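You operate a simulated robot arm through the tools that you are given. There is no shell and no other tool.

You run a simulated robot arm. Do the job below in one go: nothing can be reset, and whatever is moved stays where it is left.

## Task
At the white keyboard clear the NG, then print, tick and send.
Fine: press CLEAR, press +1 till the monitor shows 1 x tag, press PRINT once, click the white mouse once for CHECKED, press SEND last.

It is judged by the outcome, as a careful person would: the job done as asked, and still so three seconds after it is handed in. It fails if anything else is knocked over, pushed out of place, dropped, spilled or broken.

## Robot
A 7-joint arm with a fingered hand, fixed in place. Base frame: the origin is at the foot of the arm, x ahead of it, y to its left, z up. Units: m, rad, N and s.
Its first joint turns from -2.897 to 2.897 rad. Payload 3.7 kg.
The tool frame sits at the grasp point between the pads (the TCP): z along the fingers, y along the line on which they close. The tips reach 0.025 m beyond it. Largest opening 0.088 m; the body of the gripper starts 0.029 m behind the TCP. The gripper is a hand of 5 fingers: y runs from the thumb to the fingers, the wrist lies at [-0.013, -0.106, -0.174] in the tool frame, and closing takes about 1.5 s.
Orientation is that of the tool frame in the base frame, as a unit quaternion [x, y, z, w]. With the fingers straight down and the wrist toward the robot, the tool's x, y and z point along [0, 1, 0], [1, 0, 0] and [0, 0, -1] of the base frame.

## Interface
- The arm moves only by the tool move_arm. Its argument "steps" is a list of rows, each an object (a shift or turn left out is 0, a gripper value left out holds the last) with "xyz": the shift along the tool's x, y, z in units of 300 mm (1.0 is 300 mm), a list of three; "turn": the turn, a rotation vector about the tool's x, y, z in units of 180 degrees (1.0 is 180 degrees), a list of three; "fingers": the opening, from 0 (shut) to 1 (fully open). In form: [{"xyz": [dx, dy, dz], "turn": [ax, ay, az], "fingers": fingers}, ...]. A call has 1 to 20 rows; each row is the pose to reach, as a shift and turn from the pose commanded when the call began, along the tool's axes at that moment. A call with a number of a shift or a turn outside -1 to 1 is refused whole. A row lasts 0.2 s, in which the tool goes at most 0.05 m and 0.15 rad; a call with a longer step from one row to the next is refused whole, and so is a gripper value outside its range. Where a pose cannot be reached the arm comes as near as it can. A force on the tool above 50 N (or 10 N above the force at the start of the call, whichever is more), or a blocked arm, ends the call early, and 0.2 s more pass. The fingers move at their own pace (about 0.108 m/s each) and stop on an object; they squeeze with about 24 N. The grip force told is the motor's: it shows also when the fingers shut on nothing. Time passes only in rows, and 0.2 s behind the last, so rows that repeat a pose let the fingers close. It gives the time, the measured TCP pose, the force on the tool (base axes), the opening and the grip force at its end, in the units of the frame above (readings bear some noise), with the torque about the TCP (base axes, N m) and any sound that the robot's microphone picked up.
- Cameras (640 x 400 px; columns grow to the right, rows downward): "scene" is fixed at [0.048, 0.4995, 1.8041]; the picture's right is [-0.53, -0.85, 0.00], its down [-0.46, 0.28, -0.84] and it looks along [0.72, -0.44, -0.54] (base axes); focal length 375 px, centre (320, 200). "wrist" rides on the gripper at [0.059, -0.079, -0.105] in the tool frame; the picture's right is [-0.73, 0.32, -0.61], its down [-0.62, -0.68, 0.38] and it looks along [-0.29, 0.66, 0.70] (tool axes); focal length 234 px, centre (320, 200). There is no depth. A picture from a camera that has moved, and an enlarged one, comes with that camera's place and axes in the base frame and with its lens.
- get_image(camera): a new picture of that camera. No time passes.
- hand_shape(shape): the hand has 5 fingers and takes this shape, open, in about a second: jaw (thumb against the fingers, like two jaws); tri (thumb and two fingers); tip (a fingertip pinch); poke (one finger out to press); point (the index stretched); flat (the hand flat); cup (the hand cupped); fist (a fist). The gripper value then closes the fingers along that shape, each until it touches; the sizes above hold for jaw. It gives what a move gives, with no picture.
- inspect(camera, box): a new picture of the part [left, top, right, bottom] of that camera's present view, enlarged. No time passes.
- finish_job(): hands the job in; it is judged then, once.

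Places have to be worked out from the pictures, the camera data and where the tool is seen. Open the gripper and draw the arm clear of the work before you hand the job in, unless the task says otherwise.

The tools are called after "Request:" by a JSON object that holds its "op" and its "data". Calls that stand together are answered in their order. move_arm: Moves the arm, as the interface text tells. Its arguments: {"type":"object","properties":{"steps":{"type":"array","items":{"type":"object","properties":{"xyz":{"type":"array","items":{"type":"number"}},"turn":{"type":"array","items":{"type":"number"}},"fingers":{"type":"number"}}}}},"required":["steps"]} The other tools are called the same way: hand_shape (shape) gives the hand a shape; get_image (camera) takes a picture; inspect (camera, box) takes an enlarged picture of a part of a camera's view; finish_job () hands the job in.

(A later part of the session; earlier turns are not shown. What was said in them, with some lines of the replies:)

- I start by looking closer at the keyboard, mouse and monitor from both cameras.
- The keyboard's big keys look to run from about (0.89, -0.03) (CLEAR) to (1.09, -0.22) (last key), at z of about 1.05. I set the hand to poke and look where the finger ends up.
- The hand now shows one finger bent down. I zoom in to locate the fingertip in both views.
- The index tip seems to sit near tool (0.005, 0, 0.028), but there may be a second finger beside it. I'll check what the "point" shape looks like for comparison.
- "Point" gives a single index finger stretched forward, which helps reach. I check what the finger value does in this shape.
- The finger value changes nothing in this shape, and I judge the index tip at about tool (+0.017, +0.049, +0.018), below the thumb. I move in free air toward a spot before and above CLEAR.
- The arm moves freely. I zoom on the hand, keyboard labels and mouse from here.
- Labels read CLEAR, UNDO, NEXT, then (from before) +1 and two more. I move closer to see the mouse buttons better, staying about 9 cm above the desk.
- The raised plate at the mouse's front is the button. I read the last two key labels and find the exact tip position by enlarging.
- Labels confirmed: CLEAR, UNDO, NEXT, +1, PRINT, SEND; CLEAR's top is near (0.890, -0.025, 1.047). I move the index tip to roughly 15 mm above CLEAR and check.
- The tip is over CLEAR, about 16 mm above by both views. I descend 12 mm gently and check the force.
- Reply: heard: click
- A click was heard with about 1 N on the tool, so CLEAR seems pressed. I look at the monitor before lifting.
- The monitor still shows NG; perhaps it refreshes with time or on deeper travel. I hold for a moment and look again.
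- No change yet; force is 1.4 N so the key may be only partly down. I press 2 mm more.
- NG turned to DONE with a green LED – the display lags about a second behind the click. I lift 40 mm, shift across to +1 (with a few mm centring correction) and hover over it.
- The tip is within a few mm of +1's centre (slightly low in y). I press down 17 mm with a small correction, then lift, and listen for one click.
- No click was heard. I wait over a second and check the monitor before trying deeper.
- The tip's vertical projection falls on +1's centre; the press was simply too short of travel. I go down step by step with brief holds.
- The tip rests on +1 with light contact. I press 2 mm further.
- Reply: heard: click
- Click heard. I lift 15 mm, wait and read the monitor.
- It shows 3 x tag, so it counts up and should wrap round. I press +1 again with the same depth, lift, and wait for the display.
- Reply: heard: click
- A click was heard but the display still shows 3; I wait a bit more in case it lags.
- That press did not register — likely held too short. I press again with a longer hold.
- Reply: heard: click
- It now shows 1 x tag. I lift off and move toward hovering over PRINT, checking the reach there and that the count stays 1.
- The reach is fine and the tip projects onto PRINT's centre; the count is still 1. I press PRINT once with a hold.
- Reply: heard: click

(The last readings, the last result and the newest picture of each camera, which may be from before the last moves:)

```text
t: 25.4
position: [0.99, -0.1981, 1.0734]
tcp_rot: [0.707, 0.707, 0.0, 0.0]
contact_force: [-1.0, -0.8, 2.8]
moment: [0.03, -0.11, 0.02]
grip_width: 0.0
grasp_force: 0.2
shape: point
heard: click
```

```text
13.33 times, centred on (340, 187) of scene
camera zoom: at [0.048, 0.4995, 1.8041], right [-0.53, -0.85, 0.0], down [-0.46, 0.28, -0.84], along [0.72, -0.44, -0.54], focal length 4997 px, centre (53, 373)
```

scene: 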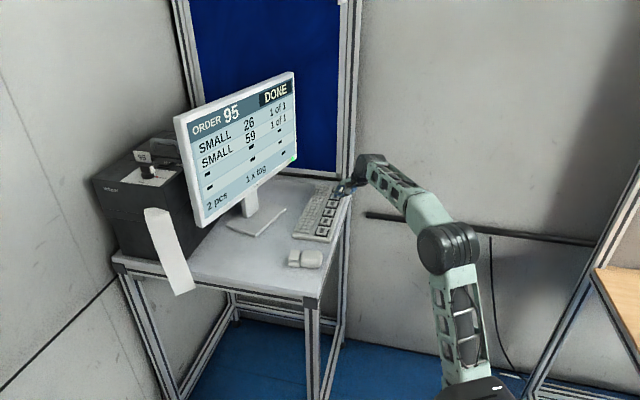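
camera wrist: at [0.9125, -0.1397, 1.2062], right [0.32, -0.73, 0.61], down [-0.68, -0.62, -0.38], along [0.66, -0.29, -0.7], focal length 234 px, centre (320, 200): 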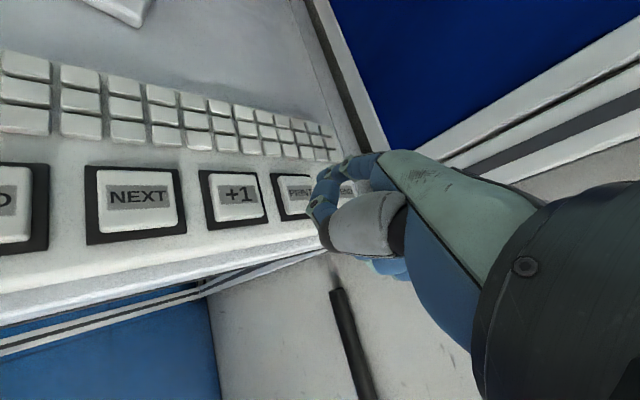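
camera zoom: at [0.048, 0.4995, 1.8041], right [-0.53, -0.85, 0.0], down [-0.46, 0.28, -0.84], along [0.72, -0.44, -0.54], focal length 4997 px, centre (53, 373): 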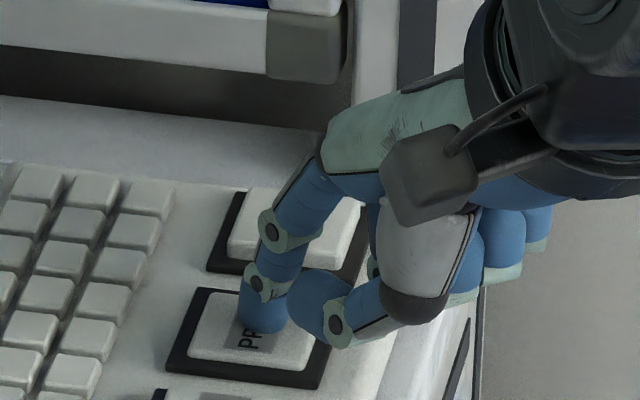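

The printer now has a tag emerging at its top, so PRINT seems taken. I lift off straight away and check the printer and monitor closely.

Request:
{"op": "move_arm", "data": {"steps": [{"xyz": [0, 0, -0.05]}, {"xyz": [0, 0, -0.1]}, {"xyz": [0, 0, -0.15]}, {"xyz": [0, 0, -0.15]}, {"xyz": [0, 0, -0.15]}]}}

Request:
{"op": "inspect", "data": {"camera": "scene", "box": [90, 60, 310, 230]}}

```text
t: 26.6
position: [0.9919, -0.1958, 1.1169]
tcp_rot: [0.707, 0.707, 0.0, 0.0]
contact_force: [0.5, -0.4, 0.4]
moment: [0.01, -0.02, -0.01]
grip_width: 0.0
grasp_force: 0.0
shape: point
```

```text
2.35 times, centred on (200, 145) of scene
camera zoom: at [0.048, 0.4995, 1.8041], right [-0.53, -0.85, 0.0], down [-0.46, 0.28, -0.84], along [0.72, -0.44, -0.54], focal length 882 px, centre (602, 329)
```

zoom: 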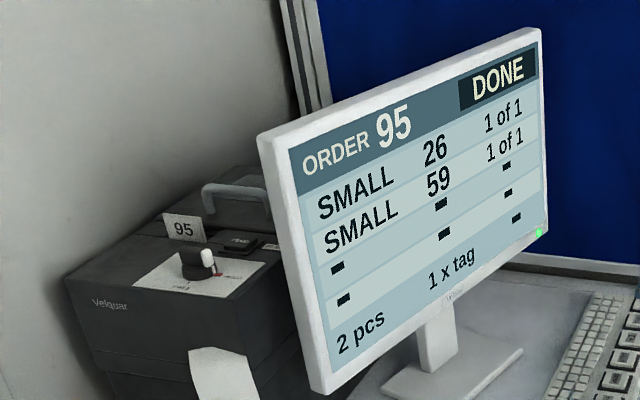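

One "95" tag is printed and the display is steady. Next the mouse: the button plate centre triangulates to (0.830, 0.113, 1.051); I lift, swing over toward it and pitch the hand 25° nose-down so the thumb and curled fingers stay clear of the mouse body.

Request:
{"op": "move_arm", "data": {"steps": [{"xyz": [0, 0, -0.14]}, {"xyz": [0, 0, -0.277]}, {"xyz": [0.109, -0.075, -0.277], "turn": [0.035, 0, 0]}, {"xyz": [0.217, -0.15, -0.277], "turn": [0.07, 0, 0]}, {"xyz": [0.326, -0.226, -0.277], "turn": [0.105, 0, 0]}, {"xyz": [0.434, -0.301, -0.277], "turn": [0.139, 0, 0]}, {"xyz": [0.543, -0.376, -0.277], "turn": [0.139, 0, 0]}, {"xyz": [0.652, -0.451, -0.277], "turn": [0.139, 0, 0]}, {"xyz": [0.76, -0.526, -0.277], "turn": [0.139, 0, 0]}, {"xyz": [0.869, -0.602, -0.277], "turn": [0.139, 0, 0]}, {"xyz": [0.977, -0.677, -0.277], "turn": [0.139, 0, 0]}, {"xyz": [0.977, -0.677, -0.277], "turn": [0.139, 0, 0]}]}}

Request:
{"op": "inspect", "data": {"camera": "scene", "box": [270, 190, 398, 270]}}

Request:
{"op": "get_image", "data": {"camera": "wrist"}}

```text
t: 29.2
position: [0.7857, 0.0973, 1.1997]
tcp_rot: [0.69, 0.69, -0.153, -0.154]
contact_force: [0.2, -0.6, 0.1]
moment: [0.0, -0.01, -0.02]
grip_width: 0.0
grasp_force: 0.1
shape: point
```

```text
5.00 times, centred on (334, 230) of scene
camera zoom: at [0.048, 0.4995, 1.8041], right [-0.53, -0.85, 0.0], down [-0.46, 0.28, -0.84], along [0.72, -0.44, -0.54], focal length 1874 px, centre (250, 50)
```

zoom: 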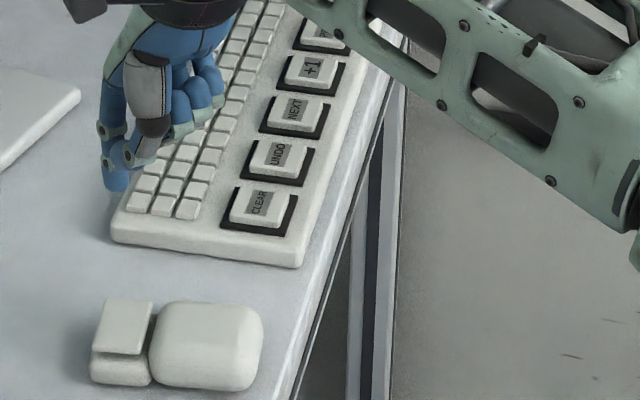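

```text
taken
camera wrist: at [0.759, 0.1555, 1.3279], right [0.55, -0.73, 0.41], down [-0.78, -0.62, -0.06], along [0.3, -0.29, -0.91], focal length 234 px, centre (320, 200)
```

wrist: 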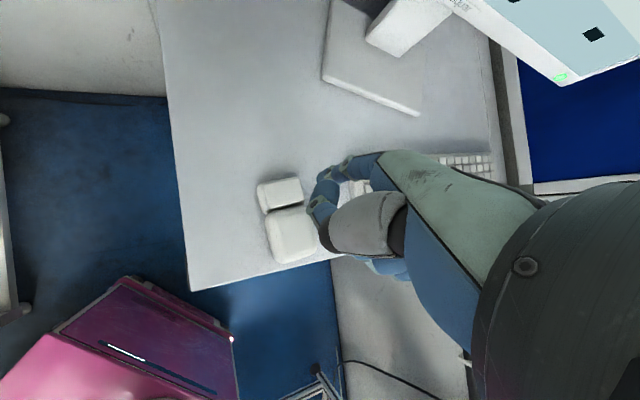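

The tip's projection is (0.83, 0.11), right over the mouse button. I descend vertically 80 mm to about 17 mm above it and check.

Request:
{"op": "move_arm", "data": {"steps": [{"xyz": [0, 0.035, 0.076]}, {"xyz": [0, 0.07, 0.151]}, {"xyz": [0, 0.1, 0.215]}, {"xyz": [0, 0.113, 0.242]}, {"xyz": [0, 0.113, 0.242]}]}}

Request:
{"op": "inspect", "data": {"camera": "scene", "box": [270, 225, 334, 275]}}

Request:
{"op": "inspect", "data": {"camera": "wrist", "box": [200, 120, 400, 280]}}

```text
t: 30.4
position: [0.7873, 0.0957, 1.1221]
tcp_rot: [0.69, 0.69, -0.152, -0.153]
contact_force: [0.6, 1.0, -0.3]
moment: [-0.02, 0.01, 0.01]
grip_width: 0.0
grasp_force: 0.1
shape: point
```

```text
8.00 times, centred on (302, 250) of scene
camera zoom: at [0.048, 0.4995, 1.8041], right [-0.53, -0.85, 0.0], down [-0.46, 0.28, -0.84], along [0.72, -0.44, -0.54], focal length 2998 px, centre (464, -200)
```

zoom: 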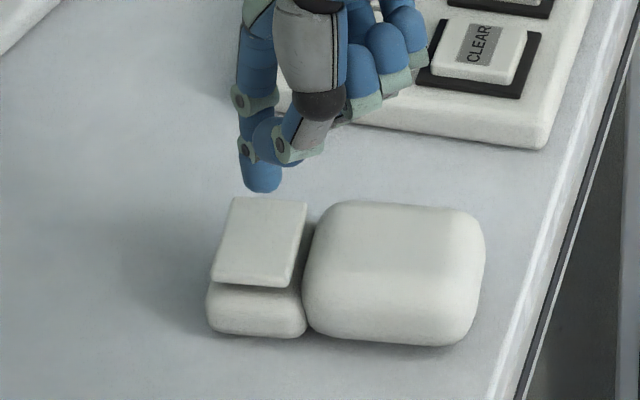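

```text
2.50 times, centred on (300, 200) of wrist
camera zoom: at [0.7598, 0.1536, 1.2497], right [0.55, -0.73, 0.41], down [-0.78, -0.62, -0.06], along [0.3, -0.29, -0.91], focal length 585 px, centre (370, 200)
```

zoom: 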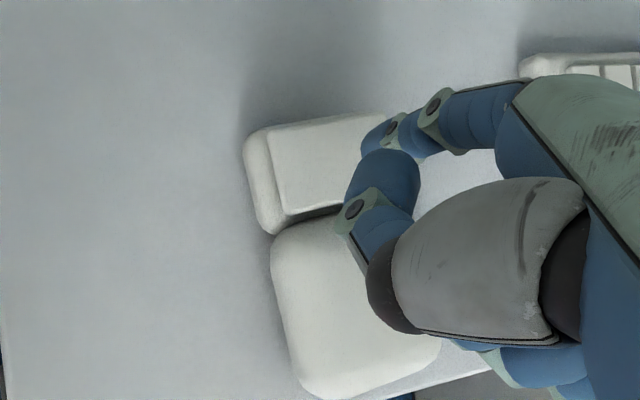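

The tip is about 2 cm above the plate, centred within a few mm. I descend 17 mm with a 3 mm sideways correction and read the force.

Request:
{"op": "move_arm", "data": {"steps": [{"xyz": [0.01, 0.012, 0.025]}, {"xyz": [0.01, 0.02, 0.042]}, {"xyz": [0.01, 0.024, 0.051]}, {"xyz": [0.01, 0.024, 0.051]}]}}

Request:
{"op": "inspect", "data": {"camera": "scene", "box": [270, 225, 334, 275]}}

```text
t: 31.4
position: [0.788, 0.0986, 1.1051]
tcp_rot: [0.691, 0.69, -0.153, -0.153]
contact_force: [0.2, -0.4, 0.0]
moment: [-0.02, 0.02, -0.02]
grip_width: 0.0
grasp_force: 0.1
shape: point
```

```text
8.00 times, centred on (302, 250) of scene
camera zoom: at [0.048, 0.4995, 1.8041], right [-0.53, -0.85, 0.0], down [-0.46, 0.28, -0.84], along [0.72, -0.44, -0.54], focal length 2998 px, centre (464, -200)
```

zoom: 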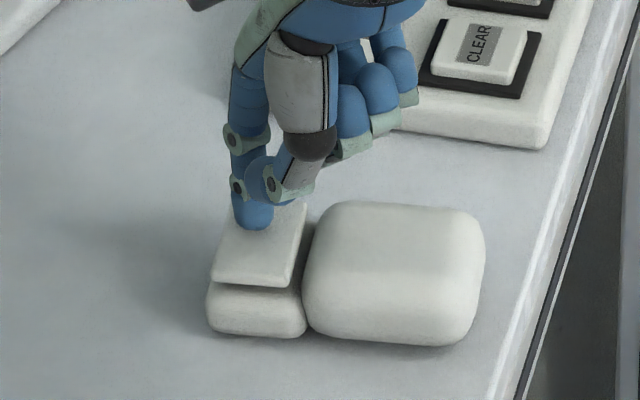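

No contact yet; the tip is over the plate's middle. I continue down 4 mm.

Request:
{"op": "move_arm", "data": {"steps": [{"xyz": [0, 0.003, 0.006]}, {"xyz": [0, 0.0056, 0.0121]}, {"xyz": [0, 0.0056, 0.0121]}]}}

```text
t: 32.2
position: [0.788, 0.0986, 1.1012]
tcp_rot: [0.691, 0.69, -0.153, -0.153]
contact_force: [0.5, -0.1, 2.4]
moment: [0.02, -0.1, -0.02]
grip_width: 0.0001
grasp_force: 0.1
shape: point
heard: click
```

A click came with 2.4 N. I hold it briefly and check the monitor.

Request:
{"op": "move_arm", "data": {"steps": [{"xyz": [0, 0, 0]}, {"xyz": [0, 0, 0]}]}}

Request:
{"op": "inspect", "data": {"camera": "scene", "box": [90, 60, 310, 230]}}

Request:
{"op": "inspect", "data": {"camera": "scene", "box": [270, 225, 334, 275]}}

```text
t: 32.8
position: [0.7879, 0.1003, 1.1003]
tcp_rot: [0.69, 0.69, -0.154, -0.153]
contact_force: [0.5, -0.1, 1.6]
moment: [0.03, -0.05, -0.07]
grip_width: 0.0
grasp_force: 0.1
shape: point
```

```text
2.35 times, centred on (200, 145) of scene
camera zoom: at [0.048, 0.4995, 1.8041], right [-0.53, -0.85, 0.0], down [-0.46, 0.28, -0.84], along [0.72, -0.44, -0.54], focal length 882 px, centre (602, 329)
```

zoom: 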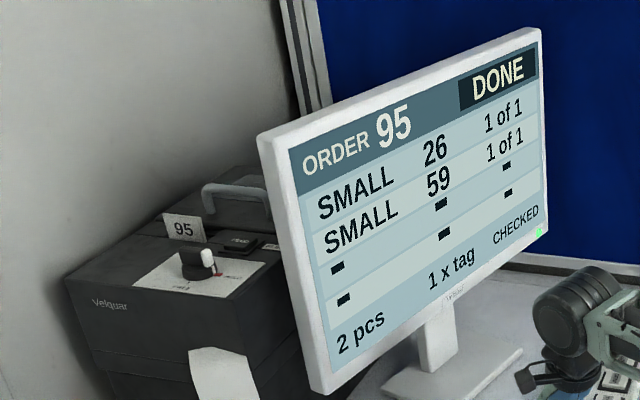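

```text
8.00 times, centred on (302, 250) of scene
camera zoom: at [0.048, 0.4995, 1.8041], right [-0.53, -0.85, 0.0], down [-0.46, 0.28, -0.84], along [0.72, -0.44, -0.54], focal length 2998 px, centre (464, -200)
```

zoom: 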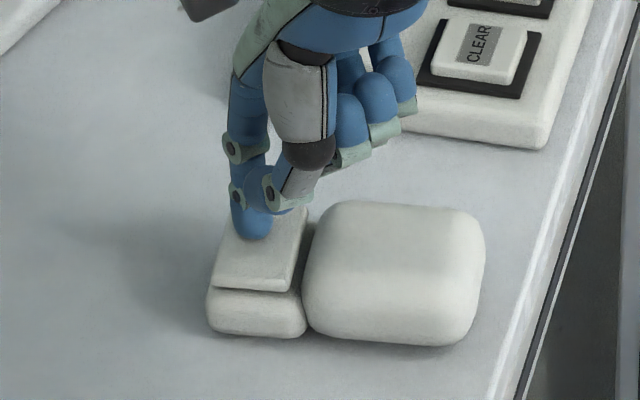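

CHECKED is shown. I lift straight up off the mouse and level the hand again.

Request:
{"op": "move_arm", "data": {"steps": [{"xyz": [0, -0.035, -0.075]}, {"xyz": [0, -0.09, -0.19]}, {"xyz": [0, -0.141, -0.302]}, {"xyz": [0, -0.141, -0.302], "turn": [-0.035, 0, 0]}, {"xyz": [0, -0.141, -0.302], "turn": [-0.07, 0, 0]}, {"xyz": [0, -0.141, -0.302], "turn": [-0.105, 0, 0]}, {"xyz": [0, -0.141, -0.302], "turn": [-0.139, 0, 0]}, {"xyz": [0, -0.141, -0.302], "turn": [-0.139, 0, 0]}]}}

Request:
{"op": "get_image", "data": {"camera": "scene"}}

```text
t: 34.6
position: [0.7871, 0.0994, 1.2005]
tcp_rot: [0.707, 0.707, 0.0, 0.0]
contact_force: [0.6, -0.4, 0.1]
moment: [0.01, 0.0, -0.02]
grip_width: 0.0
grasp_force: 0.1
shape: point
```

```text
taken
```

scene: 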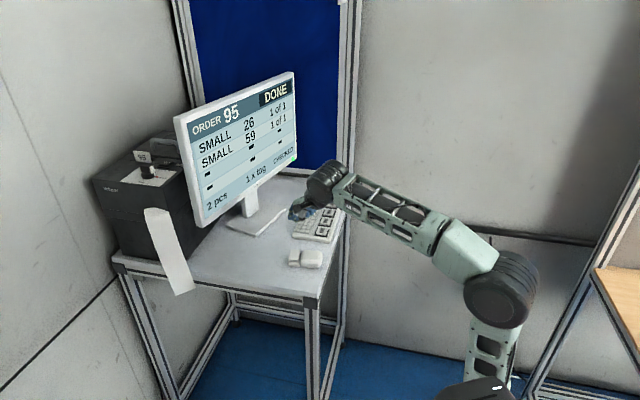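

Mouse unmoved and display steady. I travel back at height toward SEND.

Request:
{"op": "move_arm", "data": {"steps": [{"xyz": [-0.123, 0.064, 0]}, {"xyz": [-0.246, 0.128, 0]}, {"xyz": [-0.369, 0.191, 0]}, {"xyz": [-0.492, 0.255, 0]}, {"xyz": [-0.615, 0.319, 0]}, {"xyz": [-0.738, 0.383, 0]}, {"xyz": [-0.861, 0.446, 0]}, {"xyz": [-0.983, 0.51, 0]}, {"xyz": [-0.983, 0.51, 0]}]}}

```text
t: 36.6
position: [0.9419, -0.1987, 1.2008]
tcp_rot: [0.708, 0.706, -0.001, 0.0]
contact_force: [0.5, -0.1, 0.5]
moment: [0.04, 0.01, 0.01]
grip_width: 0.0
grasp_force: 0.0
shape: point
```

Now in over SEND, stopping about 35 mm above the key to check position and clearance to the post.

Request:
{"op": "move_arm", "data": {"steps": [{"xyz": [-0.065, 0.15, 0]}, {"xyz": [-0.13, 0.297, 0]}, {"xyz": [-0.13, 0.297, 0.1]}, {"xyz": [-0.13, 0.297, 0.2]}, {"xyz": [-0.13, 0.297, 0.3]}, {"xyz": [-0.13, 0.297, 0.3]}]}}

Request:
{"op": "inspect", "data": {"camera": "scene", "box": [324, 162, 372, 202]}}

Request:
{"op": "get_image", "data": {"camera": "wrist"}}

```text
t: 38.0
position: [1.0298, -0.2361, 1.1089]
tcp_rot: [0.707, 0.707, -0.001, 0.0]
contact_force: [0.8, -0.6, 0.9]
moment: [-0.02, 0.0, 0.0]
grip_width: 0.0
grasp_force: 0.0
shape: point
out of reach, approached as far as the arm can: row 2
```

```text
10.00 times, centred on (348, 182) of scene
camera zoom: at [0.048, 0.4995, 1.8041], right [-0.53, -0.85, 0.0], down [-0.46, 0.28, -0.84], along [0.72, -0.44, -0.54], focal length 3748 px, centre (40, 380)
```

zoom: 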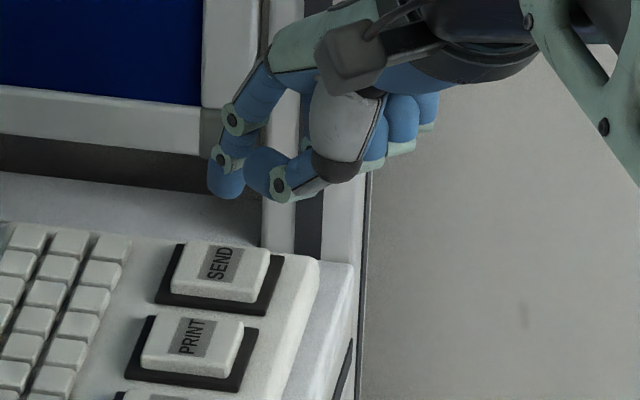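

```text
taken
camera wrist: at [0.951, -0.1764, 1.214], right [0.32, -0.73, 0.61], down [-0.68, -0.62, -0.38], along [0.66, -0.29, -0.7], focal length 234 px, centre (320, 200)
```

wrist: 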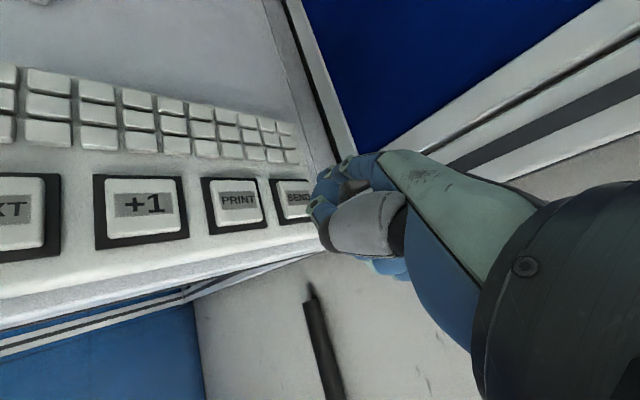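

The tip projects to (1.086, -0.219), on SEND's centre, with no contact elsewhere. I press SEND once with a hold.

Request:
{"op": "move_arm", "data": {"steps": [{"xyz": [0.0, 0.0, 0.035]}, {"xyz": [0.0, 0.0, 0.07]}, {"xyz": [0, 0, 0.095]}, {"xyz": [0, 0, 0.108]}, {"xyz": [0, 0, 0.116]}, {"xyz": [0, 0, 0.116]}, {"xyz": [0, 0, 0.116]}, {"xyz": [0, 0, 0.116]}]}}

Request:
{"op": "inspect", "data": {"camera": "scene", "box": [90, 60, 310, 230]}}

Request:
{"op": "inspect", "data": {"camera": "scene", "box": [324, 162, 372, 202]}}

```text
t: 39.8
position: [1.0292, -0.2353, 1.0756]
tcp_rot: [0.707, 0.707, 0.0, 0.001]
contact_force: [-0.2, 0.0, 1.5]
moment: [0.02, -0.07, 0.0]
grip_width: 0.0001
grasp_force: 0.0
shape: point
heard: click
```

```text
2.35 times, centred on (200, 145) of scene
camera zoom: at [0.048, 0.4995, 1.8041], right [-0.53, -0.85, 0.0], down [-0.46, 0.28, -0.84], along [0.72, -0.44, -0.54], focal length 882 px, centre (602, 329)
```

zoom: 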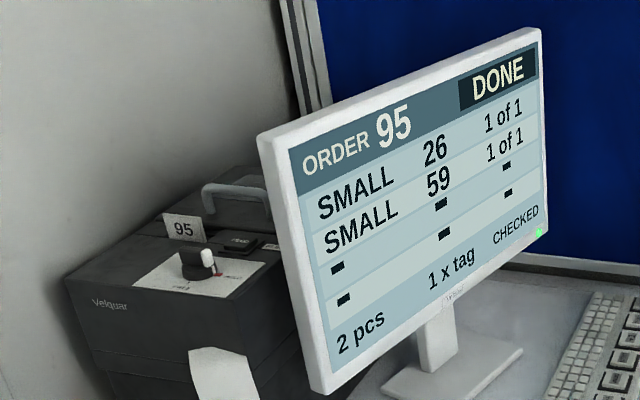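

```text
10.00 times, centred on (348, 182) of scene
camera zoom: at [0.048, 0.4995, 1.8041], right [-0.53, -0.85, 0.0], down [-0.46, 0.28, -0.84], along [0.72, -0.44, -0.54], focal length 3748 px, centre (40, 380)
```

zoom: 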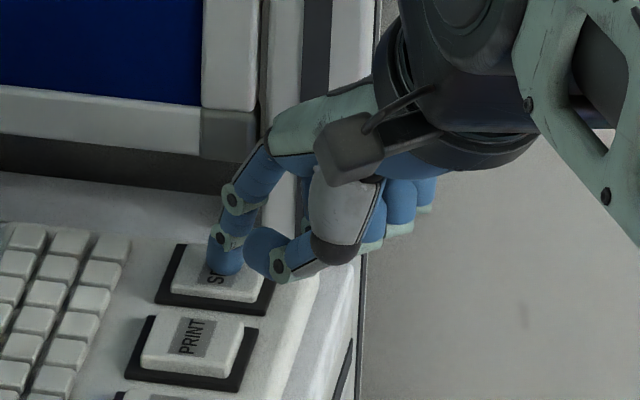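

Click heard at light force but no screen change yet — like CLEAR, it needed slightly more travel. I press 1.5 mm deeper without lifting.

Request:
{"op": "move_arm", "data": {"steps": [{"xyz": [0, 0, 0.005]}, {"xyz": [0, 0, 0.005]}, {"xyz": [0, 0, 0.005]}]}}

Request:
{"op": "inspect", "data": {"camera": "scene", "box": [90, 60, 310, 230]}}

```text
t: 40.6
position: [1.0291, -0.2356, 1.074]
tcp_rot: [0.707, 0.707, 0.0, 0.0]
contact_force: [0.3, 0.2, 1.8]
moment: [0.04, -0.15, 0.04]
grip_width: 0.0
grasp_force: 0.0
shape: point
```

```text
2.35 times, centred on (200, 145) of scene
camera zoom: at [0.048, 0.4995, 1.8041], right [-0.53, -0.85, 0.0], down [-0.46, 0.28, -0.84], along [0.72, -0.44, -0.54], focal length 882 px, centre (602, 329)
```

zoom: 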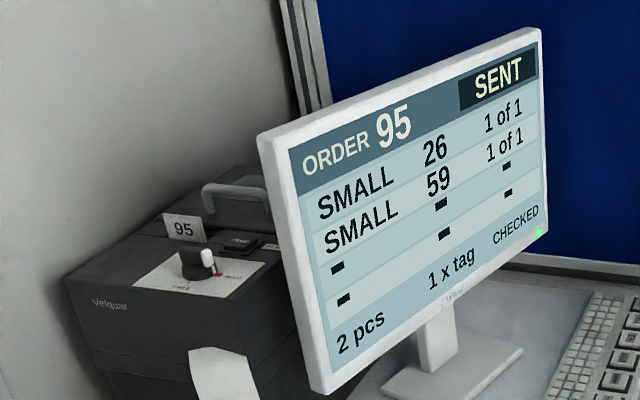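

The screen shows SENT, with CHECKED and 1 x tag. I lift straight up and draw the arm back clear of the desk.

Request:
{"op": "move_arm", "data": {"steps": [{"xyz": [0, 0, -0.06]}, {"xyz": [0, 0, -0.18]}, {"xyz": [0, 0, -0.3]}, {"xyz": [0, -0.1, -0.4]}, {"xyz": [0, -0.22, -0.45]}, {"xyz": [0, -0.36, -0.5]}, {"xyz": [0, -0.5, -0.55]}, {"xyz": [0, -0.64, -0.6]}, {"xyz": [0, -0.78, -0.65]}, {"xyz": [0, -0.92, -0.7]}, {"xyz": [0, -1.0, -0.75]}, {"xyz": [0, -1.0, -0.75]}]}}

Request:
{"op": "get_image", "data": {"camera": "scene"}}

```text
t: 43.2
position: [0.7295, -0.2331, 1.2966]
tcp_rot: [0.707, 0.707, 0.0, 0.0]
contact_force: [0.0, 0.5, 0.8]
moment: [0.01, 0.03, 0.01]
grip_width: 0.0001
grasp_force: 0.1
shape: point
```

```text
taken
```

scene: 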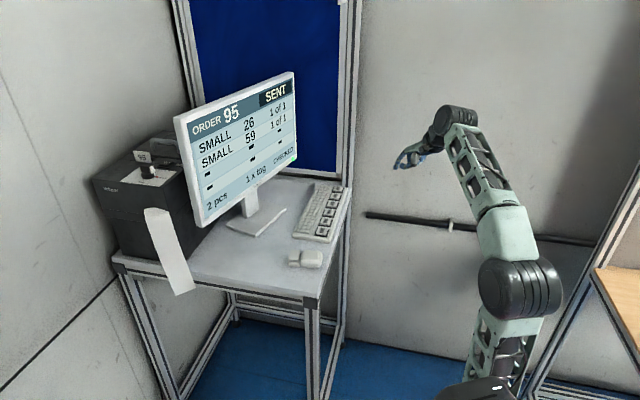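

The arm is off the desk. I open the hand (it holds nothing) and draw back a bit further before handing in.

Request:
{"op": "hand_shape", "data": {"shape": "jaw"}}

Request:
{"op": "move_arm", "data": {"steps": [{"xyz": [0, -0.14, 0], "fingers": 1}, {"xyz": [0, -0.28, 0], "fingers": 1}, {"xyz": [0, -0.42, 0], "fingers": 1}, {"xyz": [0, -0.56, 0], "fingers": 1}, {"xyz": [0, -0.56, 0], "fingers": 1}, {"xyz": [0, -0.56, 0], "fingers": 1}]}}

Request:
{"op": "inspect", "data": {"camera": "scene", "box": [90, 60, 370, 280]}}

```text
t: 44.1
position: [0.7312, -0.232, 1.2973]
tcp_rot: [0.707, 0.707, 0.0, 0.0]
contact_force: [0.2, 0.2, -0.3]
moment: [-0.03, 0.05, -0.01]
grip_width: 0.0877
grasp_force: 0.1
shape: jaw
```

```text
t: 45.5
position: [0.5623, -0.2381, 1.2977]
tcp_rot: [0.707, 0.707, 0.0, 0.0]
contact_force: [0.3, 0.0, 0.4]
moment: [0.03, -0.03, -0.02]
grip_width: 0.0877
grasp_force: 0.1
shape: jaw
```

```text
1.82 times, centred on (230, 170) of scene
camera zoom: at [0.048, 0.4995, 1.8041], right [-0.53, -0.85, 0.0], down [-0.46, 0.28, -0.84], along [0.72, -0.44, -0.54], focal length 681 px, centre (484, 254)
```

zoom: 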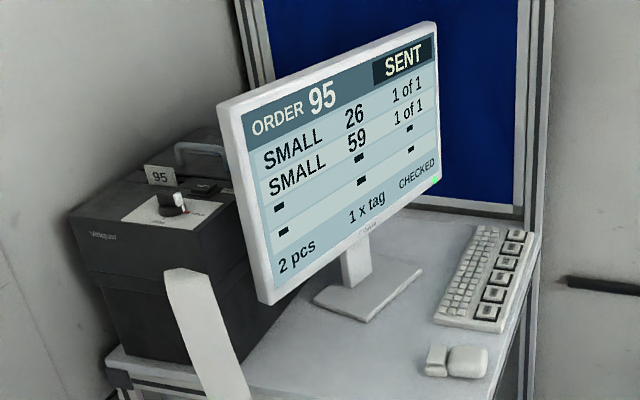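

The screen shows SENT, CHECKED and 1 x tag, one tag "95" is printed, and the keyboard and mouse are in place. The arm is clear, so I hand in.

Request:
{"op": "finish_job", "data": {}}

```text
The job is handed in.
```

The job is done and handed in. The monitor shows ORDER 95 as SENT, with 1 x tag and CHECKED, and one "95" tag is standing in the printer.

- **CLEAR:** one press turned NG to DONE.
- **+1:** I pressed it until the monitor went from 2 to 3 and then round to 1 x tag. Two presses fell short and did not count.
- **PRINT:** pressed once, and one tag came out.
- **Mouse:** clicked once, and CHECKED appeared.
- **SEND:** pressed last. It needed slightly more depth before the screen changed to SENT, but it was one continuous press.

In the last picture the keyboard, mouse and monitor were where they started. The hand is open and the arm is drawn back clear of the desk.
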